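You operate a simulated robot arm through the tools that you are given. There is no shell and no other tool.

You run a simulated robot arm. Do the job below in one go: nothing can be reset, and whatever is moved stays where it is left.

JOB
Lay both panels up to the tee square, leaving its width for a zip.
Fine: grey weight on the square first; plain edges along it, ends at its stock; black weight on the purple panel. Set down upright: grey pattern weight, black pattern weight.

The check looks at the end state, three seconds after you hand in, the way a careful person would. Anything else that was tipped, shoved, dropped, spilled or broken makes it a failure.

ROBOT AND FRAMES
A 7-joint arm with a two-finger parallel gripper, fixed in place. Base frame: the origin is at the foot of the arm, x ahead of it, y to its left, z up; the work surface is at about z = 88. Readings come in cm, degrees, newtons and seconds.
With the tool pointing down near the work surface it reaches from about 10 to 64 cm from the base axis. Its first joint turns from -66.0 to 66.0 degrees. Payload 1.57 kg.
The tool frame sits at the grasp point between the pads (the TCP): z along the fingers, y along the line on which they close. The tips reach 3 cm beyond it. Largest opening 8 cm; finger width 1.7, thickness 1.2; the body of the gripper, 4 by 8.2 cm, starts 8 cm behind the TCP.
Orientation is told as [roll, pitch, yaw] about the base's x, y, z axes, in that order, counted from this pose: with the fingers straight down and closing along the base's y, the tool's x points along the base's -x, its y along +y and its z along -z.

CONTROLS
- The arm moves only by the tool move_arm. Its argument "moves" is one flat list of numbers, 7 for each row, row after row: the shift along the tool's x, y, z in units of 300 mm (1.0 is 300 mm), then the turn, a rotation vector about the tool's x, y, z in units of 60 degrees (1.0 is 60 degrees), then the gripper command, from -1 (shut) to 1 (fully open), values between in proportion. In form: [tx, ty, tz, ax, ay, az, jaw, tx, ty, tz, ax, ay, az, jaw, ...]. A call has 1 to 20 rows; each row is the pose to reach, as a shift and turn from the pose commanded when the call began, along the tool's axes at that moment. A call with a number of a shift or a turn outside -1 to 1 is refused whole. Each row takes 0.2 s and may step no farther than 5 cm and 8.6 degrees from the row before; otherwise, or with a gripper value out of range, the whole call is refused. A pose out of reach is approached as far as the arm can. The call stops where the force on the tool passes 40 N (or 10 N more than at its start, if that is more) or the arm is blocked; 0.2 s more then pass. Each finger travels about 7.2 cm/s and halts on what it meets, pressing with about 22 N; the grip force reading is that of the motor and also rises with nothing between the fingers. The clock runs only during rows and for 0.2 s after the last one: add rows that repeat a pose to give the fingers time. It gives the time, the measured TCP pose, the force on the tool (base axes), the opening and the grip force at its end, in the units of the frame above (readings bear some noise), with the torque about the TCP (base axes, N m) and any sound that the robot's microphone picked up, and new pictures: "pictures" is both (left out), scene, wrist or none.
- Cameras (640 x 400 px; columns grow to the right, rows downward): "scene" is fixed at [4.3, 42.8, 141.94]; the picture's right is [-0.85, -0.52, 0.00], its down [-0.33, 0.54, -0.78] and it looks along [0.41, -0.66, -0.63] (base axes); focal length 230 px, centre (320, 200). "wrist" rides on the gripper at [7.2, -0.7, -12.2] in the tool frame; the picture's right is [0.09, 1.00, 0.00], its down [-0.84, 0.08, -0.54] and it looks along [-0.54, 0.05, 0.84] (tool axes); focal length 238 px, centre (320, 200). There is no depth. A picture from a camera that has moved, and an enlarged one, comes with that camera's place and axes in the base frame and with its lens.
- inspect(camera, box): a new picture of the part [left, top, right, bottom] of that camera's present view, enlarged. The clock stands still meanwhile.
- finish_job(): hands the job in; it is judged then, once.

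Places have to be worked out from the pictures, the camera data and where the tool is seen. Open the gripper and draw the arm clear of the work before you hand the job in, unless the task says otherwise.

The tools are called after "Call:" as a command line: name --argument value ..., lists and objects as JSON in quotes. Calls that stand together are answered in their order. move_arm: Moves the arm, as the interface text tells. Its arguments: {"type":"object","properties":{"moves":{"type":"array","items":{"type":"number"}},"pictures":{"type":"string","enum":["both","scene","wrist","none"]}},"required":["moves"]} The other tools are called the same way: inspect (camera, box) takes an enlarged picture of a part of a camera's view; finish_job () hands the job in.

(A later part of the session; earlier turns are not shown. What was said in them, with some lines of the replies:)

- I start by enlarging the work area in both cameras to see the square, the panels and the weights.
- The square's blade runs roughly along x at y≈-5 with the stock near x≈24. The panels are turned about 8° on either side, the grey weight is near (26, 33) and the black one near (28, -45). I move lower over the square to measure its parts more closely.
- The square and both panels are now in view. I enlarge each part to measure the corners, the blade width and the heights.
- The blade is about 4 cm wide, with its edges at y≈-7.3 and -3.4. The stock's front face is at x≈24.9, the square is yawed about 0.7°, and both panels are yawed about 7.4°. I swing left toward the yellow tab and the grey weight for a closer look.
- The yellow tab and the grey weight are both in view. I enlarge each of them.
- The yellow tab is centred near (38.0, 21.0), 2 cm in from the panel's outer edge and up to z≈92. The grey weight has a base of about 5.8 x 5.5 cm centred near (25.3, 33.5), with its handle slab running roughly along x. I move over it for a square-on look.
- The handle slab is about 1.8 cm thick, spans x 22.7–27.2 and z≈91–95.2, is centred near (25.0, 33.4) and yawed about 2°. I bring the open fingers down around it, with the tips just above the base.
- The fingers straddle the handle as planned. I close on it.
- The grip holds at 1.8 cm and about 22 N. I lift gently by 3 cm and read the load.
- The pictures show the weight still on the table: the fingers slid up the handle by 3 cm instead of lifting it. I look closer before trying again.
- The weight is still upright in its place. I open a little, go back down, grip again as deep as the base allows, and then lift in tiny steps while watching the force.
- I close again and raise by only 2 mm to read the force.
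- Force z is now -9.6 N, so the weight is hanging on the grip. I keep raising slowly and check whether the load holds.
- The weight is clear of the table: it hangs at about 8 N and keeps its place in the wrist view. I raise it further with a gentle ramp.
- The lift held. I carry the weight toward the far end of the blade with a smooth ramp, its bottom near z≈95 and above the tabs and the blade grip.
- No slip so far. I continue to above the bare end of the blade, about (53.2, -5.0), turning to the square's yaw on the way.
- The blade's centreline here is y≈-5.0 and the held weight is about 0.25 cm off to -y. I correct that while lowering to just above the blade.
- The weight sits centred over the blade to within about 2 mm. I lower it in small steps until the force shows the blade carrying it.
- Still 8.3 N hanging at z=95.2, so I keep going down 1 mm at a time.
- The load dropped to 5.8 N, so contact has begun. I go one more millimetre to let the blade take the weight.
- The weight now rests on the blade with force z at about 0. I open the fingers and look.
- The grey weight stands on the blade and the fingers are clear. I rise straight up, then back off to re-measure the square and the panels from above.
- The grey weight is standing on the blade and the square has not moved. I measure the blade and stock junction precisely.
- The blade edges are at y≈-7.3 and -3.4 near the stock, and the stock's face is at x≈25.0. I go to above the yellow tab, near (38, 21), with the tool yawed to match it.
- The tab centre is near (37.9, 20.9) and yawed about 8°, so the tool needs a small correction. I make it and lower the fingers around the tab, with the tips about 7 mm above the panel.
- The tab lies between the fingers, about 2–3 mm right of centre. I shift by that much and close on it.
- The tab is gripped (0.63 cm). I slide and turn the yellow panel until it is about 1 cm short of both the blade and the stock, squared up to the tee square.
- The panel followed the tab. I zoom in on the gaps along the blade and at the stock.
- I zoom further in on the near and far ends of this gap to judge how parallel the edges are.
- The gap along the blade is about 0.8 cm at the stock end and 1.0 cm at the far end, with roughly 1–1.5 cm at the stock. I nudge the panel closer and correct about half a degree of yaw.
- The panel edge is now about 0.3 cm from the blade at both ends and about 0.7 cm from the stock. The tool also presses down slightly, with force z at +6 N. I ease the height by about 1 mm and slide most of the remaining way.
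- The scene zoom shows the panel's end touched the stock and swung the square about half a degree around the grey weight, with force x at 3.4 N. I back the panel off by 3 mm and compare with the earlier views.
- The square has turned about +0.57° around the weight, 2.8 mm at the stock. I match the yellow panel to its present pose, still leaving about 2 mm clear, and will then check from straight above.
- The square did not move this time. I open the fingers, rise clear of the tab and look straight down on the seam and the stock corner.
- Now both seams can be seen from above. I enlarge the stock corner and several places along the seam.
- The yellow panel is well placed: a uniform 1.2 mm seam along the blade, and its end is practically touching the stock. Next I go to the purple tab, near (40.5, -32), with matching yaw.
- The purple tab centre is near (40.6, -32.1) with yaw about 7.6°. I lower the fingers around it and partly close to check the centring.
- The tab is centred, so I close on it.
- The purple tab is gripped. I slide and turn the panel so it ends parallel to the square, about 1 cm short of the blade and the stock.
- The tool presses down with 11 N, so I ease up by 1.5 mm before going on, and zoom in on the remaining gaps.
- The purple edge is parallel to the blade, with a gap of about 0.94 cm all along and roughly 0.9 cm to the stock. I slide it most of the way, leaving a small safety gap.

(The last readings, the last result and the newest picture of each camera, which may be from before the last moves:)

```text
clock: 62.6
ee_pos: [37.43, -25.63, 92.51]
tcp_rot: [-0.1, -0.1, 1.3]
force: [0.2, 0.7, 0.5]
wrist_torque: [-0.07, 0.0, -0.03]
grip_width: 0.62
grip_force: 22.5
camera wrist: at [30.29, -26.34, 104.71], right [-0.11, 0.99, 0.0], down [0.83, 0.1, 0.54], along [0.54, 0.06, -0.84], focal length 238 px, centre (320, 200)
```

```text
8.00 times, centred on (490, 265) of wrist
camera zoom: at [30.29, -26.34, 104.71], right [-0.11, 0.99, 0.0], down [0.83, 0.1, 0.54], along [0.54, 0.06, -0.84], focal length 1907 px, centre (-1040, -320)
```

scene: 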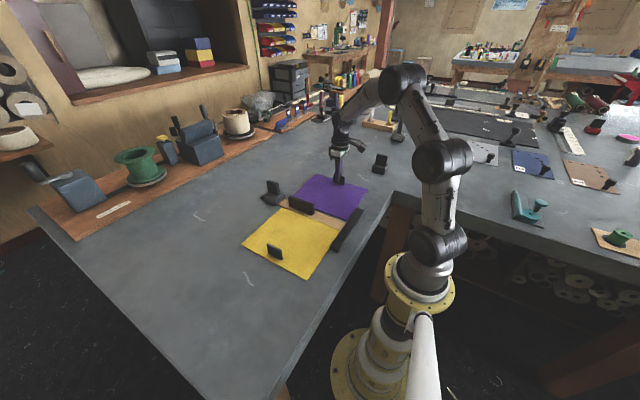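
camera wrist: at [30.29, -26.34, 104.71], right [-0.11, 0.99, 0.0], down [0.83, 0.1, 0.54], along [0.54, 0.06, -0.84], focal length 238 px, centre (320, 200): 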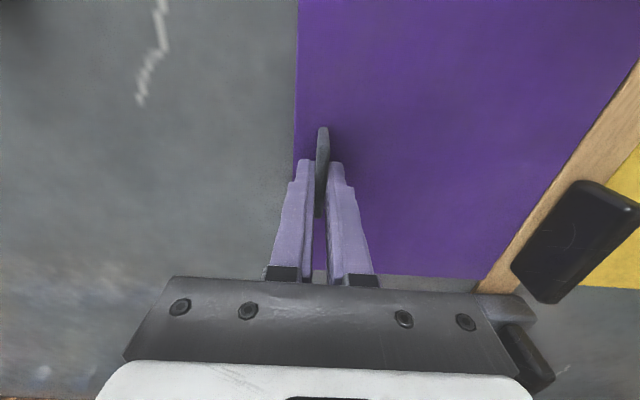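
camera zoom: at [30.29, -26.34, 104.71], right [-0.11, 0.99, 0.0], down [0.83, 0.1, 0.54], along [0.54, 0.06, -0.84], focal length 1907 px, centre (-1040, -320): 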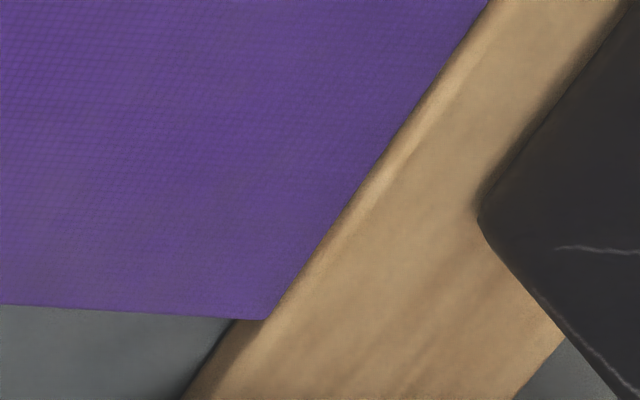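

The purple panel is now within a millimetre or two of the blade and the square has not moved. I release the tab, rise, and check from above.

Call:
move_arm --moves '[0, 0, 0, 0, 0, 0, -0.6, 0, 0, 0, 0, 0, 0, -0.2, 0, 0, 0, 0, 0, 0, -0.2, 0, 0, -0.05, 0, 0, 0, -0.2, 0, 0, -0.15, 0, 0, 0, 0, 0, 0, -0.263, 0, 0, 0, 0, 0.02, 0.14, -0.263, 0, 0, 0, 0, 0.04, 0.29, -0.263, 0, 0, 0, 0.5, 0.065, 0.45, -0.263, 0, 0, 0, 1, 0.093, 0.6024, -0.263, 0, 0, 0, 1, 0.093, 0.6024, -0.263, 0, 0, 0, 1]' --pictures "both"

Call:
inspect --camera "wrist" --box '[260, 0, 340, 50]'

Call:
inspect --camera "wrist" --box '[270, 200, 350, 250]'

Call:
inspect --camera "wrist" --box '[270, 100, 350, 150]'

Call:
inspect --camera "wrist" --box '[180, 0, 260, 50]'

```text
clock: 65.0
ee_pos: [34.58, -7.44, 100.5]
tcp_rot: [0.0, 0.1, 1.3]
force: [0.7, 0.6, 0.2]
wrist_torque: [0.0, 0.0, 0.01]
grip_width: 8.02
grip_force: 0.0
camera wrist: at [27.23, -8.31, 112.66], right [-0.11, 0.99, 0.0], down [0.83, 0.1, 0.54], along [0.54, 0.06, -0.84], focal length 238 px, centre (320, 200)
```

scene: 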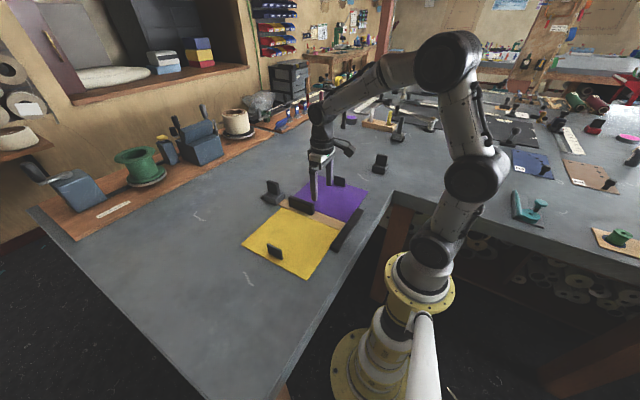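
wrist: 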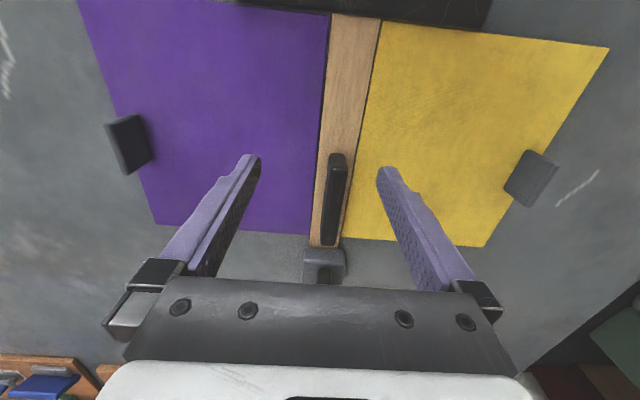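

```text
8.00 times, centred on (300, 25) of wrist
camera zoom: at [27.23, -8.31, 112.66], right [-0.11, 0.99, 0.0], down [0.83, 0.1, 0.54], along [0.54, 0.06, -0.84], focal length 1907 px, centre (480, 1600)
```

zoom: 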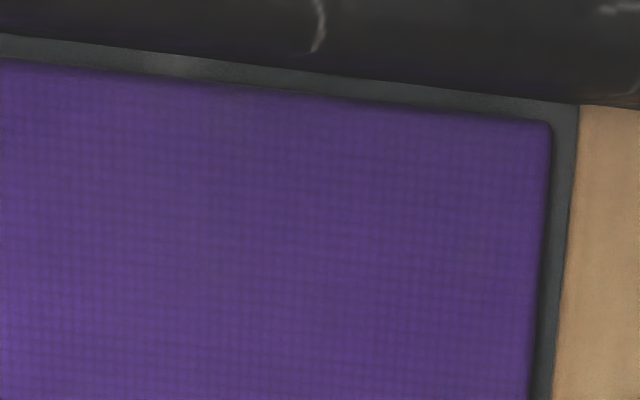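

```text
8.00 times, centred on (310, 225) of wrist
camera zoom: at [27.23, -8.31, 112.66], right [-0.11, 0.99, 0.0], down [0.83, 0.1, 0.54], along [0.54, 0.06, -0.84], focal length 1907 px, centre (400, 0)
```

zoom: 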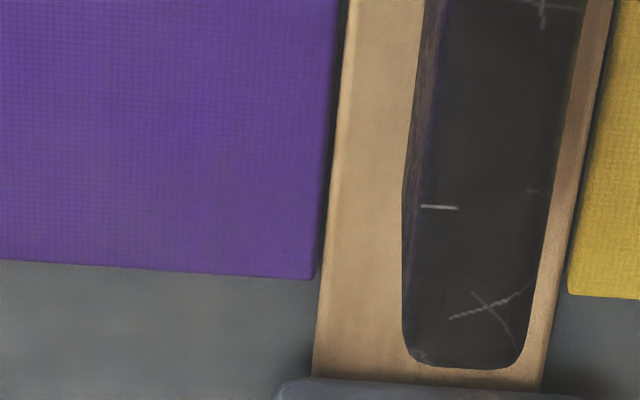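

```text
8.00 times, centred on (310, 125) of wrist
camera zoom: at [27.23, -8.31, 112.66], right [-0.11, 0.99, 0.0], down [0.83, 0.1, 0.54], along [0.54, 0.06, -0.84], focal length 1907 px, centre (400, 800)
```

zoom: 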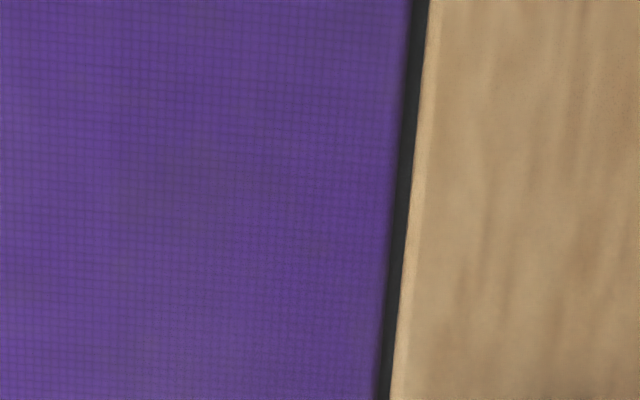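

```text
8.00 times, centred on (220, 25) of wrist
camera zoom: at [27.23, -8.31, 112.66], right [-0.11, 0.99, 0.0], down [0.83, 0.1, 0.54], along [0.54, 0.06, -0.84], focal length 1907 px, centre (1120, 1600)
```

zoom: 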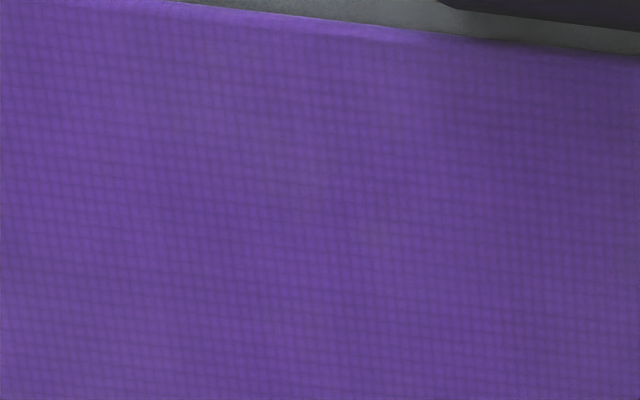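

Purple sits 0.25 cm (near) to 0.13 cm (far) from the blade and about 0.15–0.2 cm from the stock. I go back to the same grip pose for a fine 1–2 mm, 0.3° correction.

Call:
move_arm --moves '[-0.03, -0.15, 0, 0, 0, 0, 0.5, -0.05, -0.3, 0, 0, 0, 0, 0, -0.07, -0.45, 0, 0, 0, 0, -0.2, -0.093, -0.6024, 0, 0, 0, 0, -0.2, -0.093, -0.6024, 0.1, 0, 0, 0, -0.2, -0.093, -0.6024, 0.2, 0, 0, 0, -0.2, -0.093, -0.6024, 0.25, 0, 0, 0, -0.2, -0.093, -0.6024, 0.263, 0, 0, 0, -0.2, -0.093, -0.6024, 0.263, 0, 0, 0, -0.2]' --pictures "wrist"

```text
clock: 67.0
ee_pos: [37.32, -25.46, 92.54]
tcp_rot: [-0.1, 0.0, 1.3]
force: [0.5, 0.7, -0.2]
wrist_torque: [0.01, -0.02, 0.01]
grip_width: 3.21
grip_force: 0.0
camera wrist: at [30.22, -26.25, 104.69], right [-0.11, 0.99, 0.0], down [0.83, 0.1, 0.54], along [0.54, 0.06, -0.84], focal length 238 px, centre (320, 200)
```

wrist: 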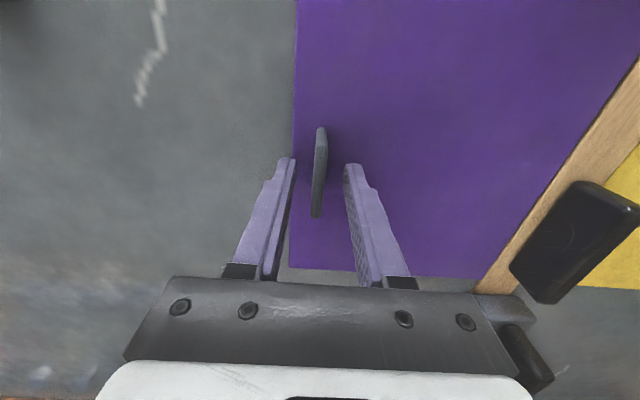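

The tab is about 1 mm left of centre. I shift for that, turn the tool by 0.3°, and close.

Call:
move_arm --moves '[0, -0.0025, 0, 0, 0, 0.005, -0.3, 0, -0.0025, 0, 0, 0, 0.005, -0.6, 0, -0.0025, 0, 0, 0, 0.005, -1, 0, -0.0025, 0, 0, 0, 0.005, -1, 0, -0.0025, 0, 0, 0, 0.005, -1]' --pictures "wrist"

Call:
inspect --camera "wrist" --box '[450, 240, 530, 290]'

Call:
inspect --camera "wrist" --box '[560, 40, 640, 90]'

Call:
inspect --camera "scene" --box '[320, 200, 368, 230]'

```text
clock: 68.2
ee_pos: [37.3, -25.54, 92.64]
tcp_rot: [0.0, 0.1, 0.9]
force: [-0.6, 1.0, -0.2]
wrist_torque: [0.02, 0.0, 0.02]
grip_width: 0.65
grip_force: 21.7
camera wrist: at [30.18, -26.34, 104.73], right [-0.11, 0.99, 0.0], down [0.84, 0.09, 0.54], along [0.54, 0.06, -0.84], focal length 238 px, centre (320, 200)
```

wrist: 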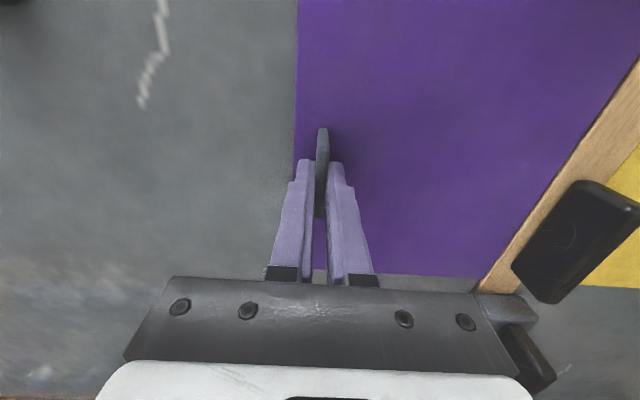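

```text
8.00 times, centred on (490, 265) of wrist
camera zoom: at [30.18, -26.34, 104.73], right [-0.11, 0.99, 0.0], down [0.84, 0.09, 0.54], along [0.54, 0.06, -0.84], focal length 1907 px, centre (-1040, -320)
```

zoom: 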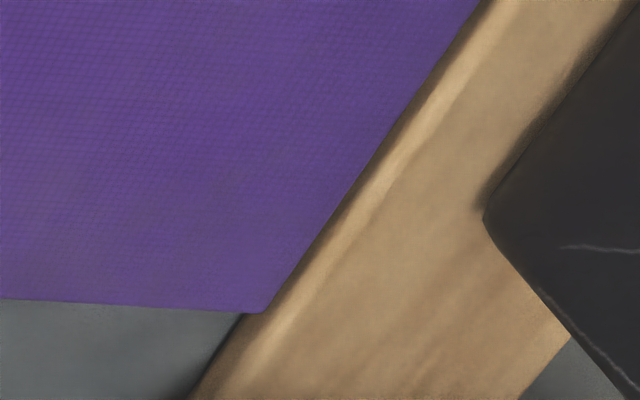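

```text
8.00 times, centred on (600, 65) of wrist
camera zoom: at [30.18, -26.34, 104.73], right [-0.11, 0.99, 0.0], down [0.84, 0.09, 0.54], along [0.54, 0.06, -0.84], focal length 1907 px, centre (-1920, 1280)
```

zoom: 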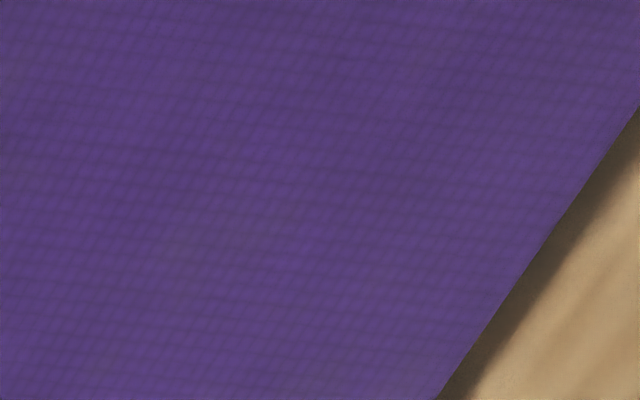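

```text
13.33 times, centred on (344, 215) of scene
camera zoom: at [4.3, 42.8, 141.94], right [-0.85, -0.52, 0.0], down [-0.33, 0.54, -0.78], along [0.41, -0.66, -0.63], focal length 3061 px, centre (0, 0)
```

zoom: 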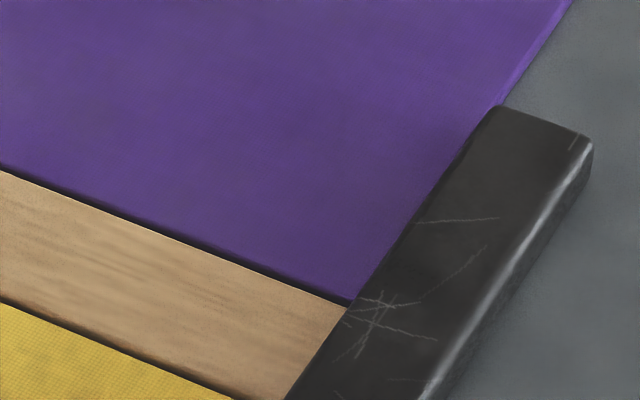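

The square is unchanged. I now make the last small slide: 1.5 mm toward the stock and 1 mm toward the blade.

Call:
move_arm --moves '[0.001, 0.0008, 0, 0, 0, 0, -1, 0.002, 0.0016, 0, 0, 0, 0, -1, 0.0033, 0.0025, 0, 0, 0, 0, -1, 0.0047, 0.0034, 0, 0, 0, 0, -1, 0.0047, 0.0034, 0, 0, 0, 0, -1]' --pictures "none"

Call:
inspect --camera "scene" --box '[320, 200, 368, 230]'

Call:
inspect --camera "wrist" --box '[450, 240, 530, 290]'

```text
clock: 69.4
ee_pos: [37.3, -25.65, 92.62]
tcp_rot: [0.0, 0.0, 0.9]
force: [0.4, -0.5, 0.7]
wrist_torque: [0.01, -0.09, -0.02]
grip_width: 0.63
grip_force: 22.4
```

```text
13.33 times, centred on (344, 215) of scene
camera zoom: at [4.3, 42.8, 141.94], right [-0.85, -0.52, 0.0], down [-0.33, 0.54, -0.78], along [0.41, -0.66, -0.63], focal length 3061 px, centre (0, 0)
```

zoom: 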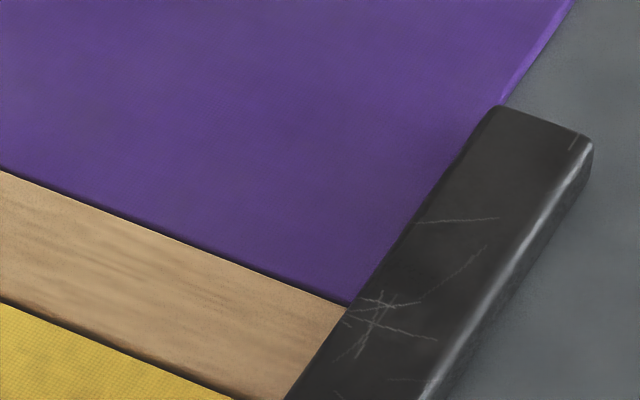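

```text
8.00 times, centred on (490, 265) of wrist
camera zoom: at [30.11, -26.26, 104.72], right [-0.11, 0.99, 0.0], down [0.84, 0.09, 0.54], along [0.54, 0.06, -0.84], focal length 1907 px, centre (-1040, -320)
```

zoom: 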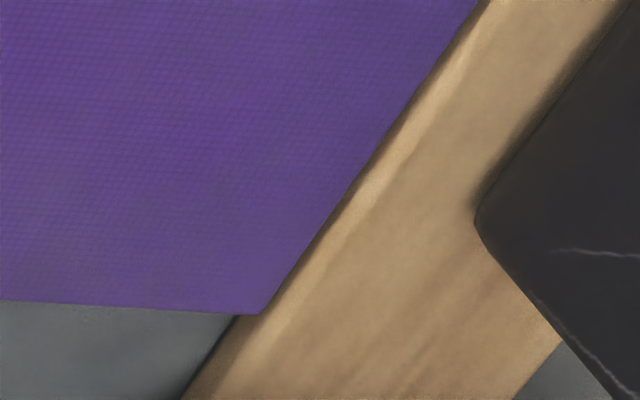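

There is no contact force and the square is still. I release, rise and check from above again.

Call:
move_arm --moves '[0, 0, 0, 0, 0, 0, -0.6, 0, 0, 0, 0, 0, 0, -0.2, 0, 0, 0, 0, 0, 0, -0.2, 0, 0, -0.05, 0, 0, 0, -0.2, 0, 0, -0.15, 0, 0, 0, 0, 0, 0, -0.263, 0, 0, 0, 0, 0.02, 0.14, -0.263, 0, 0, 0, 0, 0.04, 0.29, -0.263, 0, 0, 0, 0.5, 0.065, 0.45, -0.263, 0, 0, 0, 1, 0.088, 0.6, -0.263, 0, 0, 0, 1, 0.088, 0.6, -0.263, 0, 0, 0, 1]' --pictures "wrist"

Call:
inspect --camera "wrist" --box '[260, 0, 340, 50]'

Call:
inspect --camera "wrist" --box '[270, 200, 350, 250]'

Call:
inspect --camera "wrist" --box '[270, 100, 350, 150]'

Call:
inspect --camera "wrist" --box '[340, 0, 420, 50]'

```text
clock: 71.8
ee_pos: [34.1, -7.68, 100.48]
tcp_rot: [0.0, 0.0, 1.0]
force: [-0.1, -0.1, -0.3]
wrist_torque: [-0.01, 0.0, 0.0]
grip_width: 8.01
grip_force: 0.1
camera wrist: at [27.02, -8.35, 112.57], right [-0.11, 0.99, 0.0], down [0.84, 0.09, 0.54], along [0.54, 0.06, -0.84], focal length 238 px, centre (320, 200)
```

wrist: 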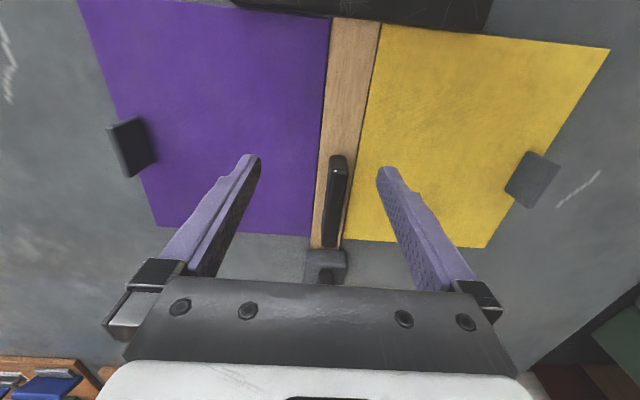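

```text
8.00 times, centred on (300, 25) of wrist
camera zoom: at [27.02, -8.35, 112.57], right [-0.11, 0.99, 0.0], down [0.84, 0.09, 0.54], along [0.54, 0.06, -0.84], focal length 1907 px, centre (480, 1600)
```

zoom: 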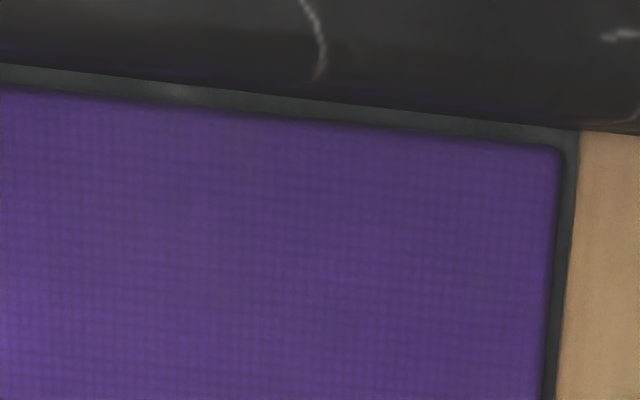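

```text
8.00 times, centred on (310, 225) of wrist
camera zoom: at [27.02, -8.35, 112.57], right [-0.11, 0.99, 0.0], down [0.84, 0.09, 0.54], along [0.54, 0.06, -0.84], focal length 1907 px, centre (400, 0)
```

zoom: 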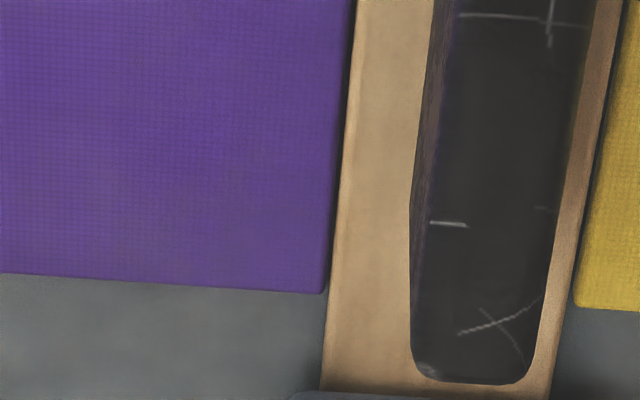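

```text
8.00 times, centred on (310, 125) of wrist
camera zoom: at [27.02, -8.35, 112.57], right [-0.11, 0.99, 0.0], down [0.84, 0.09, 0.54], along [0.54, 0.06, -0.84], focal length 1907 px, centre (400, 800)
```

zoom: 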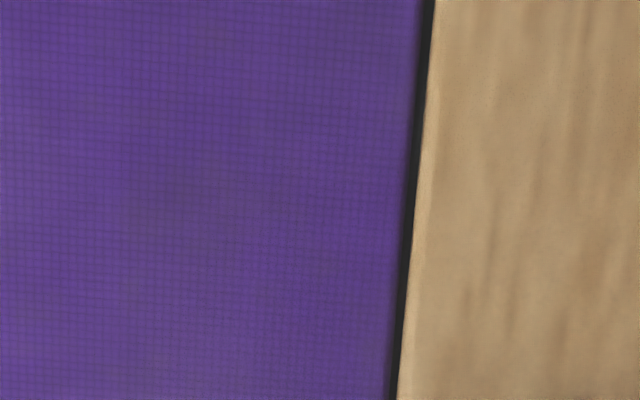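

```text
8.00 times, centred on (380, 25) of wrist
camera zoom: at [27.02, -8.35, 112.57], right [-0.11, 0.99, 0.0], down [0.84, 0.09, 0.54], along [0.54, 0.06, -0.84], focal length 1907 px, centre (-160, 1600)
```

zoom: 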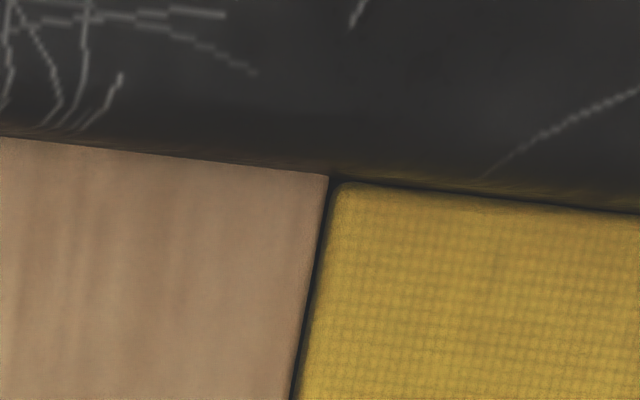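

Both panels are now within about 1–2 mm of the blade and the stock, and parallel to them. Next I travel to the black weight, near (28, -45).

Call:
move_arm --moves '[0.014, -0.1348, -0.05, 0, 0, 0.003, 1, 0.028, -0.2696, -0.1, 0, 0, 0.006, 1, 0.042, -0.4044, -0.15, 0, 0, 0.009, 1, 0.056, -0.5391, -0.183, 0, 0, 0.012, 1, 0.07, -0.6739, -0.183, 0, 0, 0.015, 1, 0.084, -0.8087, -0.183, 0, 0, 0.0167, 1, 0.084, -0.8087, -0.183, 0, 0, 0.0167, 1]' --pictures "wrist"

```text
clock: 73.4
ee_pos: [32.3, -31.94, 105.94]
tcp_rot: [0.0, -0.1, 0.0]
force: [-0.2, 0.1, -0.9]
wrist_torque: [0.0, -0.02, 0.0]
grip_width: 7.98
grip_force: 0.0
camera wrist: at [25.08, -32.56, 118.12], right [-0.09, 1.0, 0.0], down [0.84, 0.08, 0.54], along [0.54, 0.05, -0.84], focal length 238 px, centre (320, 200)
```

wrist: 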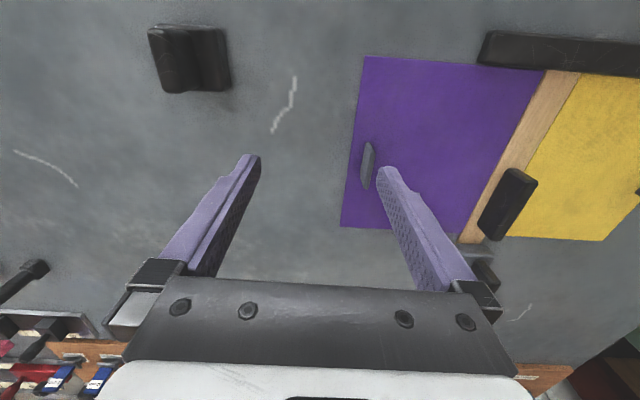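

The black weight shows near (27.5, -44.7). I move over it for a square-on look.

Call:
move_arm --moves '[0.061, -0.104, 0.017, 0, 0, 0, 1, 0.122, -0.209, 0.033, 0, 0, 0, 1, 0.182, -0.313, 0.05, 0, 0, 0, 1, 0.233, -0.417, 0.067, 0, 0, 0, 1, 0.233, -0.417, 0.067, 0, 0, 0, 1]' --pictures "wrist"

Call:
inspect --camera "wrist" --box '[260, 90, 380, 190]'

```text
clock: 74.6
ee_pos: [25.66, -44.48, 103.9]
tcp_rot: [-0.1, 0.0, 0.1]
force: [-0.5, 0.0, -0.8]
wrist_torque: [0.01, 0.02, 0.01]
grip_width: 8.01
grip_force: 0.1
camera wrist: at [18.27, -45.12, 116.06], right [-0.09, 1.0, 0.0], down [0.84, 0.08, 0.54], along [0.54, 0.05, -0.84], focal length 238 px, centre (320, 200)
```

wrist: 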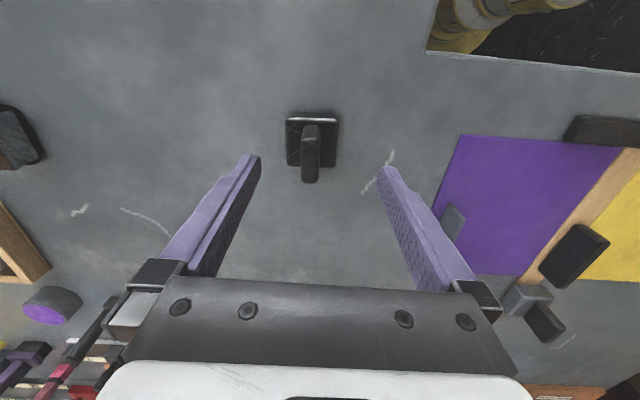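

```text
4.00 times, centred on (320, 140) of wrist
camera zoom: at [18.27, -45.12, 116.06], right [-0.09, 1.0, 0.0], down [0.84, 0.08, 0.54], along [0.54, 0.05, -0.84], focal length 953 px, centre (320, 440)
```

zoom: 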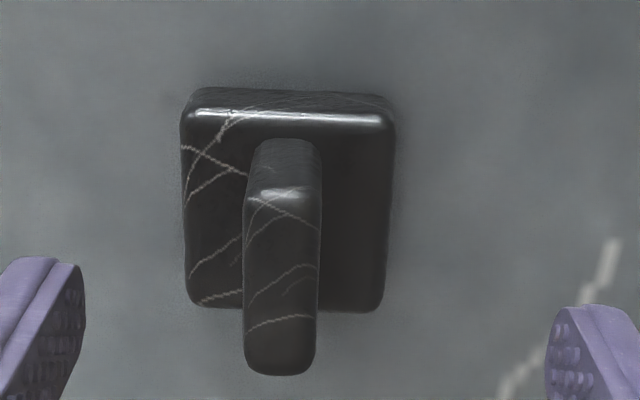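

The black weight's handle is centred near (27.6, -45.2) with yaw about 2.7°, and it has the same shape as the grey one. I lower the open fingers around it.

Call:
move_arm --moves '[-0.071, -0.026, 0.03, 0, 0, -0.045, 1, -0.071, -0.026, 0.13, 0, 0, -0.045, 1, -0.071, -0.026, 0.23, 0, 0, -0.045, 0.5, -0.071, -0.026, 0.29, 0, 0, -0.045, 0, -0.071, -0.026, 0.315, 0, 0, -0.045, -0.2, -0.071, -0.026, 0.315, 0, 0, -0.045, -0.2, -0.071, -0.026, 0.315, 0, 0, -0.045, -0.2]' --pictures "wrist"

Call:
inspect --camera "wrist" --box '[260, 90, 380, 240]'

```text
clock: 76.2
ee_pos: [27.34, -45.09, 94.43]
tcp_rot: [-0.1, 0.0, 2.7]
force: [-0.3, -0.1, -0.3]
wrist_torque: [-0.01, 0.02, 0.03]
grip_width: 3.21
grip_force: 0.1
camera wrist: at [20.25, -46.12, 106.62], right [-0.14, 0.99, 0.0], down [0.83, 0.12, 0.54], along [0.54, 0.08, -0.84], focal length 238 px, centre (320, 200)
```

wrist: 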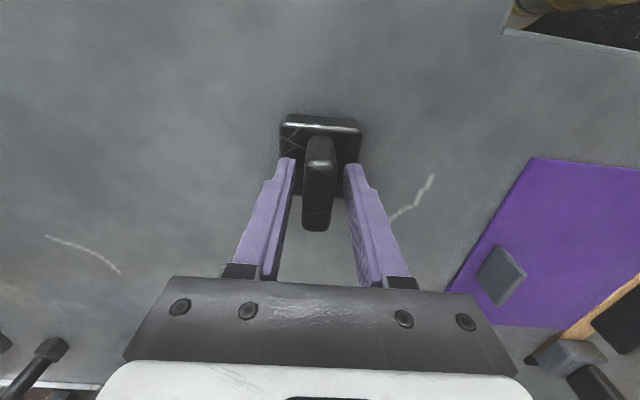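

```text
2.67 times, centred on (320, 165) of wrist
camera zoom: at [20.25, -46.12, 106.62], right [-0.14, 0.99, 0.0], down [0.83, 0.12, 0.54], along [0.54, 0.08, -0.84], focal length 636 px, centre (320, 293)
```

zoom: 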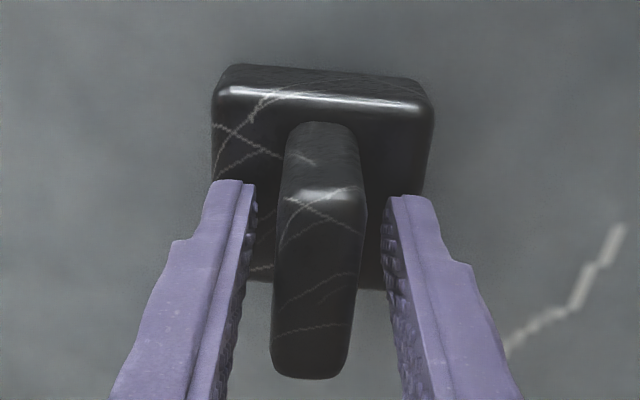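

The handle is centred between the fingers. I go 1.5 mm lower, as for the grey weight, and close.

Call:
move_arm --moves '[0, 0, 0.005, 0, 0, 0, -0.2, 0, 0, 0.005, 0, 0, 0, -0.5, 0, 0, 0.005, 0, 0, 0, -1, 0, 0, 0.005, 0, 0, 0, -1, 0, 0, 0.005, 0, 0, 0, -1, 0, 0, 0.005, 0, 0, 0, -1]' --pictures "none"

Call:
move_arm --moves '[0, 0, -0.003, 0, 0, 0, -1, 0, 0, -0.006, 0, 0, 0, -1, 0, 0, -0.006, 0, 0, 0, -1]' --pictures "none"

Call:
move_arm --moves '[0, 0, -0.003, 0, 0, 0, -1, 0, 0, -0.006, 0, 0, 0, -1, 0, 0, -0.009, 0, 0, 0, -1]' --pictures "wrist"

```text
clock: 77.6
ee_pos: [27.47, -45.22, 94.18]
tcp_rot: [0.0, 0.0, 2.7]
force: [-0.6, -3.0, 0.5]
wrist_torque: [0.02, -0.2, -0.11]
grip_width: 1.77
grip_force: 21.9
```

```text
clock: 78.4
ee_pos: [27.42, -45.19, 94.39]
tcp_rot: [0.2, 0.2, 2.6]
force: [0.8, -1.0, -0.4]
wrist_torque: [0.0, 0.02, 0.02]
grip_width: 1.79
grip_force: 21.5
```

```text
clock: 79.2
ee_pos: [27.44, -45.31, 94.77]
tcp_rot: [0.0, 0.1, 2.7]
force: [-0.1, 0.2, -8.2]
wrist_torque: [0.01, 0.02, 0.04]
grip_width: 1.81
grip_force: 21.5
camera wrist: at [20.26, -46.19, 106.92], right [-0.14, 0.99, 0.0], down [0.83, 0.12, 0.54], along [0.54, 0.08, -0.84], focal length 238 px, centre (320, 200)
```

wrist: 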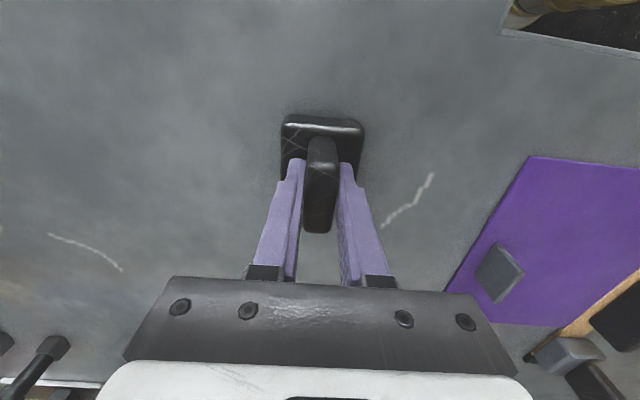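

The black weight is hanging at 8.2 N. I raise it with the same gentle ramp.

Call:
move_arm --moves '[0, 0, -0.0033, 0, 0, 0, -1, 0, 0, -0.01, 0, 0, 0, -1, 0, 0, -0.02, 0, 0, 0, -1, 0, 0, -0.0333, 0, 0, 0, -1, 0, 0, -0.0467, 0, 0, 0, -1, 0, 0, -0.06, 0, 0, 0, -1, 0, 0, -0.0733, 0, 0, 0, -1, 0, 0, -0.0867, 0, 0, 0, -1, 0, 0, -0.1, 0, 0, 0, -1, 0, 0, -0.1133, 0, 0, 0, -1, 0, 0, -0.1267, 0, 0, 0, -1, 0, 0, -0.14, 0, 0, 0, -1, 0, 0, -0.1533, 0, 0, 0, -1, 0, 0, -0.1667, 0, 0, 0, -1, 0, 0, -0.18, 0, 0, 0, -1, 0, 0, -0.19, 0, 0, 0, -1, 0, 0, -0.1967, 0, 0, 0, -1, 0, 0, -0.2, 0, 0, 0, -1]' --pictures "wrist"

```text
clock: 83.0
ee_pos: [27.52, -45.2, 100.79]
tcp_rot: [0.0, 0.1, 2.8]
force: [-0.1, 0.4, -9.3]
wrist_torque: [-0.02, -0.02, -0.01]
grip_width: 1.77
grip_force: 22.1
camera wrist: at [20.24, -46.24, 112.92], right [-0.14, 0.99, 0.0], down [0.83, 0.12, 0.54], along [0.54, 0.08, -0.84], focal length 238 px, centre (320, 200)
```

wrist: 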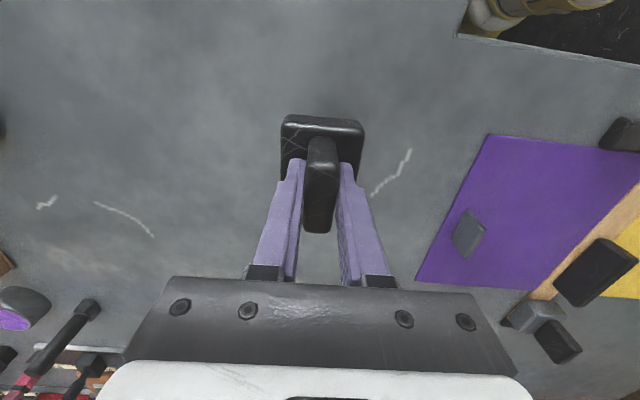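

The black weight holds firmly. I carry it over the tab at a safe height to the middle of the purple panel, about (36.5, -16.5).

Call:
move_arm --moves '[-0.0044, 0.0118, 0, 0, 0, 0, -1, -0.0131, 0.0353, 0, 0, 0, 0.001, -1, -0.0262, 0.0706, 0, 0, 0, 0.002, -1, -0.0436, 0.1176, 0, 0, 0, 0.003, -1, -0.0654, 0.1764, 0, 0, 0, 0.005, -1, -0.0873, 0.2353, 0, 0, 0, 0.006, -1, -0.1091, 0.2941, 0, 0, 0, 0.008, -1, -0.1309, 0.3529, 0, 0, 0, 0.009, -1, -0.1527, 0.4117, 0, 0, 0, 0.011, -1, -0.1745, 0.4705, 0, 0, 0, 0.0125, -1, -0.1963, 0.5293, 0, 0, 0, 0.014, -1, -0.2181, 0.5881, 0, 0, 0, 0.0155, -1, -0.2399, 0.6469, 0, 0, 0, 0.017, -1, -0.2618, 0.7058, 0, 0, 0, 0.0188, -1, -0.2836, 0.7646, 0, 0, 0, 0.02, -1, -0.3054, 0.8234, 0, 0, 0, 0.022, -1, -0.3228, 0.8704, 0, 0, 0, 0.023, -1, -0.3359, 0.9057, 0, 0, 0, 0.024, -1, -0.3446, 0.9292, 0, 0, 0, 0.025, -1, -0.349, 0.941, 0, 0, 0, 0.025, -1]' --pictures "both"

```text
clock: 87.2
ee_pos: [36.62, -16.39, 100.68]
tcp_rot: [0.1, 0.1, 1.2]
force: [0.3, -0.2, -9.1]
wrist_torque: [0.0, 0.02, 0.01]
grip_width: 1.8
grip_force: 21.9
camera wrist: at [29.36, -17.19, 112.94], right [-0.11, 0.99, 0.0], down [0.84, 0.09, 0.54], along [0.54, 0.06, -0.84], focal length 238 px, centre (320, 200)
```

scene: 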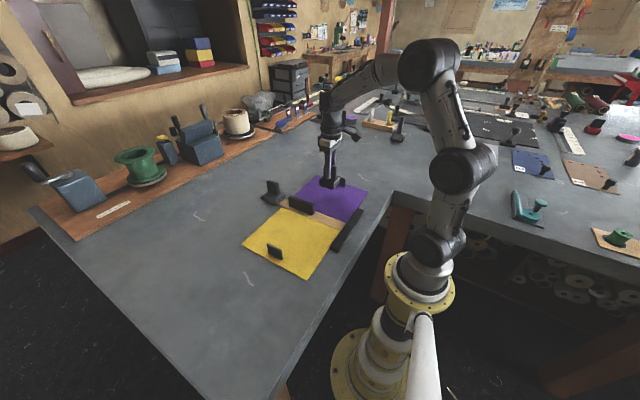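
wrist: 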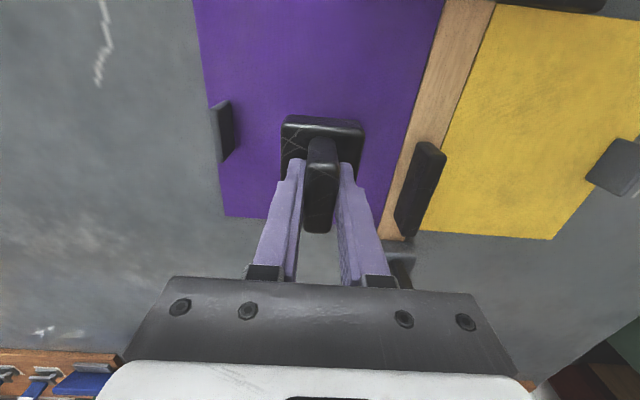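

The weight is over the middle of the purple panel, clear of its tab. I lower it to just above the panel.

Call:
move_arm --moves '[0, 0, 0.0033, 0, 0, 0, -1, 0, 0, 0.01, 0, 0, 0, -1, 0, 0, 0.02, 0, 0, 0, -1, 0, 0, 0.0333, 0, 0, 0, -1, 0, 0, 0.0467, 0, 0, 0, -1, 0, 0, 0.06, 0, 0, 0, -1, 0, 0, 0.0733, 0, 0, 0, -1, 0, 0, 0.0867, 0, 0, 0, -1, 0, 0, 0.1, 0, 0, 0, -1, 0, 0, 0.1133, 0, 0, 0, -1, 0, 0, 0.1267, 0, 0, 0, -1, 0, 0, 0.14, 0, 0, 0, -1, 0, 0, 0.1533, 0, 0, 0, -1, 0, 0, 0.1667, 0, 0, 0, -1, 0, 0, 0.1767, 0, 0, 0, -1, 0, 0, 0.1833, 0, 0, 0, -1, 0, 0, 0.1833, 0, 0, 0, -1]' --pictures "wrist"

```text
clock: 90.8
ee_pos: [36.41, -16.54, 95.25]
tcp_rot: [0.0, 0.1, 1.1]
force: [-0.5, -0.1, -8.3]
wrist_torque: [0.01, 0.01, 0.02]
grip_width: 1.81
grip_force: 22.2
camera wrist: at [29.36, -17.3, 107.35], right [-0.11, 0.99, 0.0], down [0.84, 0.09, 0.54], along [0.54, 0.06, -0.84], focal length 238 px, centre (320, 200)
```

wrist: 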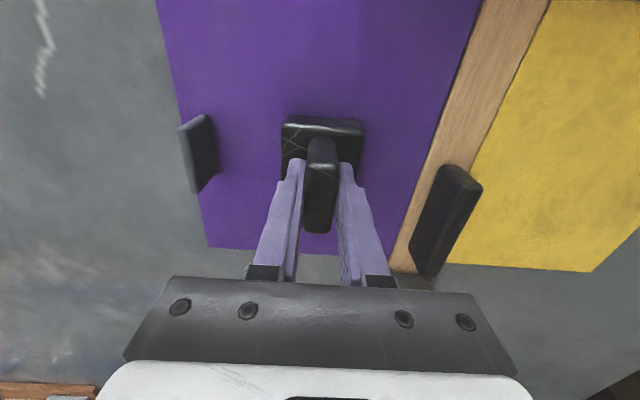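

Still carrying 8.3 N at z≈95.2. I go down in millimetre steps until the panel takes the load.

Call:
move_arm --moves '[0, 0, 0.003, 0, 0, 0, -1, 0, 0, 0.006, 0, 0, 0, -1, 0, 0, 0.009, 0, 0, 0, -1, 0, 0, 0.009, 0, 0, 0, -1]' --pictures "none"

Call:
move_arm --moves '[0, 0, 0.003, 0, 0, 0, -1, 0, 0, 0.003, 0, 0, 0, -1]' --pictures "none"

Call:
move_arm --moves '[0, 0, 0.003, 0, 0, 0, -1, 0, 0, 0.003, 0, 0, 0, -1]' --pictures "none"

```text
clock: 91.8
ee_pos: [36.53, -16.57, 94.9]
tcp_rot: [0.0, 0.0, 1.2]
force: [-1.0, 0.0, -9.5]
wrist_torque: [0.01, -0.04, 0.03]
grip_width: 1.8
grip_force: 21.7
```

```text
clock: 92.4
ee_pos: [36.62, -16.57, 94.74]
tcp_rot: [0.0, 0.0, 1.2]
force: [-0.2, 1.0, -9.3]
wrist_torque: [-0.04, -0.02, 0.03]
grip_width: 1.78
grip_force: 22.0
```

```text
clock: 93.0
ee_pos: [36.68, -16.54, 94.74]
tcp_rot: [0.0, 0.0, 1.2]
force: [-1.6, 0.4, -6.4]
wrist_torque: [0.02, 0.02, 0.0]
grip_width: 1.78
grip_force: 22.2
```

Contact has begun, with the load down to 6.4 N. I go one more millimetre at a time.

Call:
move_arm --moves '[0, 0, 0.003, 0, 0, 0, -1, 0, 0, 0.003, 0, 0, 0, -1]' --pictures "none"

```text
clock: 93.6
ee_pos: [36.53, -16.5, 94.71]
tcp_rot: [0.0, -0.1, 1.3]
force: [-2.1, 1.8, 3.5]
wrist_torque: [0.17, 0.31, -0.01]
grip_width: 1.78
grip_force: 22.0
```

The weight rests on the panel with a slight excess press. I ease back half a millimetre and open the fingers.

Call:
move_arm --moves '[0, 0, -0.0012, 0, 0, 0, -1, 0, 0, -0.0012, 0, 0, 0, -0.5, 0, 0, -0.0012, 0, 0, 0, 0, 0, 0, -0.0012, 0, 0, 0, 0.1, 0, 0, -0.0012, 0, 0, 0, 0.1]' --pictures "wrist"

```text
clock: 94.8
ee_pos: [36.71, -16.57, 94.75]
tcp_rot: [0.0, -0.1, 1.1]
force: [-0.1, -0.4, -0.1]
wrist_torque: [-0.03, 0.0, -0.02]
grip_width: 4.39
grip_force: 0.2
camera wrist: at [29.39, -17.35, 106.89], right [-0.11, 0.99, 0.0], down [0.83, 0.09, 0.54], along [0.54, 0.06, -0.84], focal length 238 px, centre (320, 200)
```

wrist: 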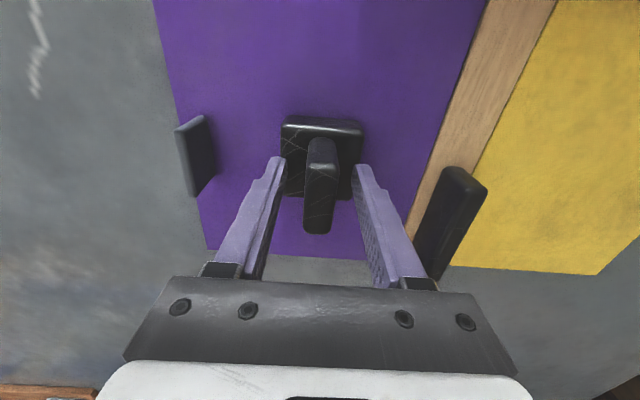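

The black weight stands free on the purple panel. I rise straight up and move over the seam for a final check from above.

Call:
move_arm --moves '[0, 0, -0.05, 0, 0, 0, 0.1, 0, 0, -0.15, 0, 0, 0, 0.1, 0, 0, -0.28, 0, 0, 0, 0.1, 0.02, 0.08, -0.35, 0, 0, 0, 0.5, 0.05, 0.18, -0.35, 0, 0, 0, 1, 0.08, 0.29, -0.35, 0, 0, 0, 1, 0.08, 0.29, -0.35, 0, 0, 0, 1]' --pictures "both"

Call:
inspect --camera "wrist" --box '[250, 0, 410, 100]'

Call:
inspect --camera "wrist" --box '[250, 150, 410, 250]'

Call:
inspect --camera "scene" --box '[230, 160, 390, 280]'

```text
clock: 96.4
ee_pos: [33.95, -7.63, 105.36]
tcp_rot: [0.0, 0.0, 1.1]
force: [0.3, 0.2, -0.3]
wrist_torque: [-0.01, -0.01, 0.04]
grip_width: 8.0
grip_force: 0.1
camera wrist: at [26.71, -8.49, 117.55], right [-0.11, 0.99, 0.0], down [0.84, 0.09, 0.54], along [0.54, 0.06, -0.84], focal length 238 px, centre (320, 200)
```

scene: 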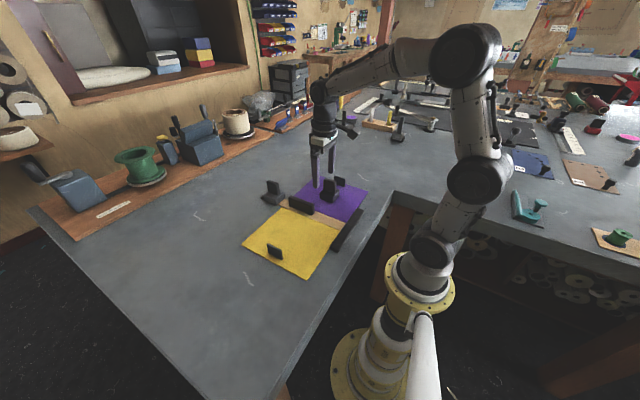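
wrist: 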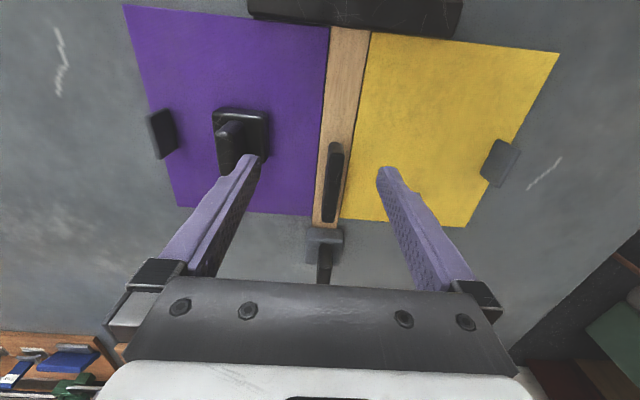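

```text
4.00 times, centred on (330, 50) of wrist
camera zoom: at [26.71, -8.49, 117.55], right [-0.11, 0.99, 0.0], down [0.84, 0.09, 0.54], along [0.54, 0.06, -0.84], focal length 953 px, centre (280, 800)
```

zoom: 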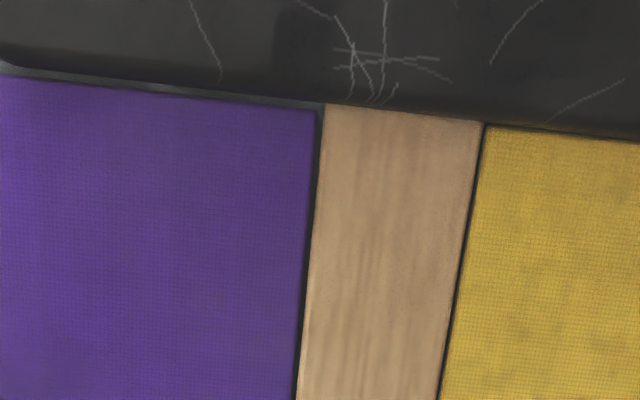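

```text
4.00 times, centred on (330, 200) of wrist
camera zoom: at [26.71, -8.49, 117.55], right [-0.11, 0.99, 0.0], down [0.84, 0.09, 0.54], along [0.54, 0.06, -0.84], focal length 953 px, centre (280, 200)
```

zoom: 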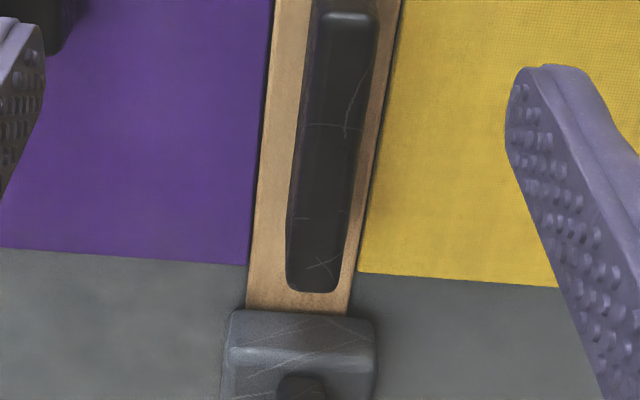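

```text
3.33 times, centred on (310, 220) of scene
camera zoom: at [4.3, 42.81, 141.94], right [-0.85, -0.52, 0.0], down [-0.33, 0.54, -0.78], along [0.41, -0.66, -0.63], focal length 765 px, centre (353, 133)
```

zoom: 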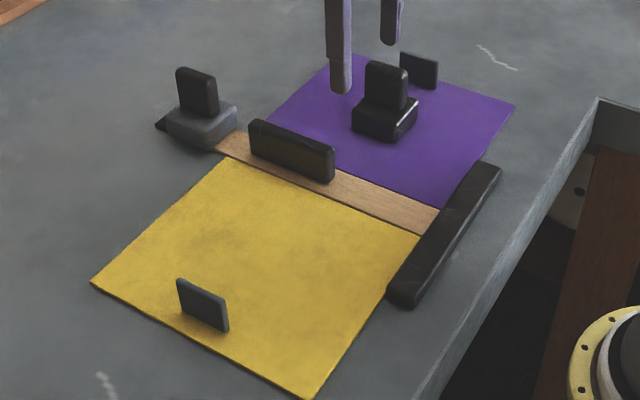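

Everything is in place: both panels lie along the blade with their ends at the stock, the grey weight stands on the square and the black one on the purple panel. I raise the arm well clear of the work.

Call:
move_arm --moves '[0, 0, -0.14, 0, 0, 0, 1, 0, 0, -0.28, 0, 0, 0, 1, 0, 0.02, -0.42, 0, 0, 0, 1, 0, 0.04, -0.52, 0, 0, 0, 1, 0, 0.04, -0.52, 0, 0, 0, 1]' --pictures "both"

```text
clock: 97.6
ee_pos: [34.09, -6.61, 121.0]
tcp_rot: [0.0, -0.1, 1.2]
force: [0.1, -0.1, -0.1]
wrist_torque: [0.01, 0.0, 0.03]
grip_width: 8.01
grip_force: 0.0
camera wrist: at [26.84, -7.31, 133.12], right [-0.11, 0.99, 0.0], down [0.84, 0.09, 0.54], along [0.54, 0.06, -0.84], focal length 238 px, centre (320, 200)
```

scene: 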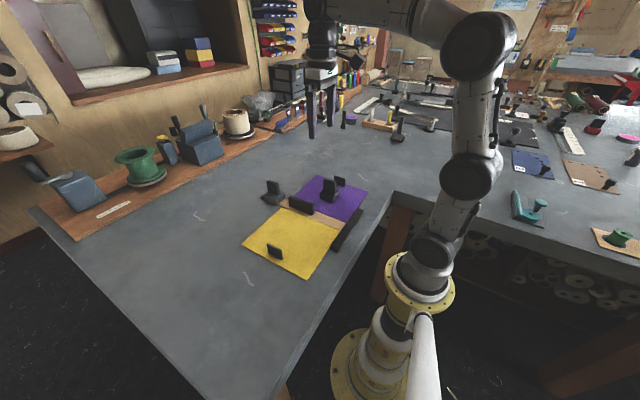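
wrist: 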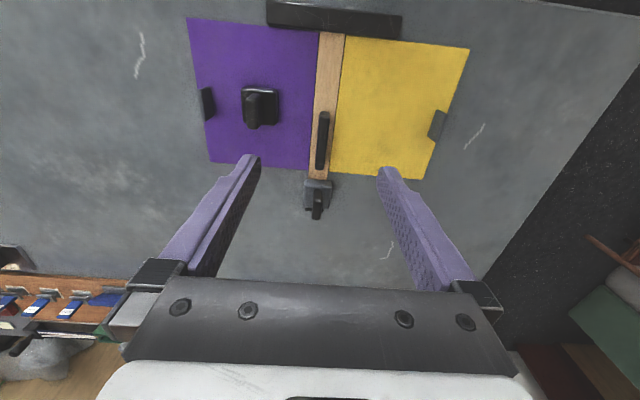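

The last pictures show the layout complete, both weights upright, the gripper open and the arm clear. I hand the job in.

Call:
finish_job

```text
The job is handed in.
```

The job is handed in. Both panels lie up to the tee square, and both weights are standing upright where you asked.

- **Square:** It got bumped once. The yellow panel's end touched the stock and swung the square about half a degree around the grey weight, roughly 3 mm at the stock. I left it there and matched both panels to its new position.
- **Yellow panel:** Its plain edge runs along the blade with an even gap of about 1 mm, and its end is practically touching the stock.
- **Purple panel:** Its plain edge is about 1.3 mm from the blade, and its end is 1.5–2 mm from the stock.
- **Zip gap:** The panels are about 2.5 mm farther apart than the blade's 4 cm width.
- **Grey weight:** I set it on the far end of the blade before moving either panel. It slipped in the gripper on the first lift, but stayed upright on the table and lifted cleanly on the second try.
- **Black weight:** It stands near the middle of the purple panel, clear of its tab.

The gripper is open and the arm is raised well clear of the work.
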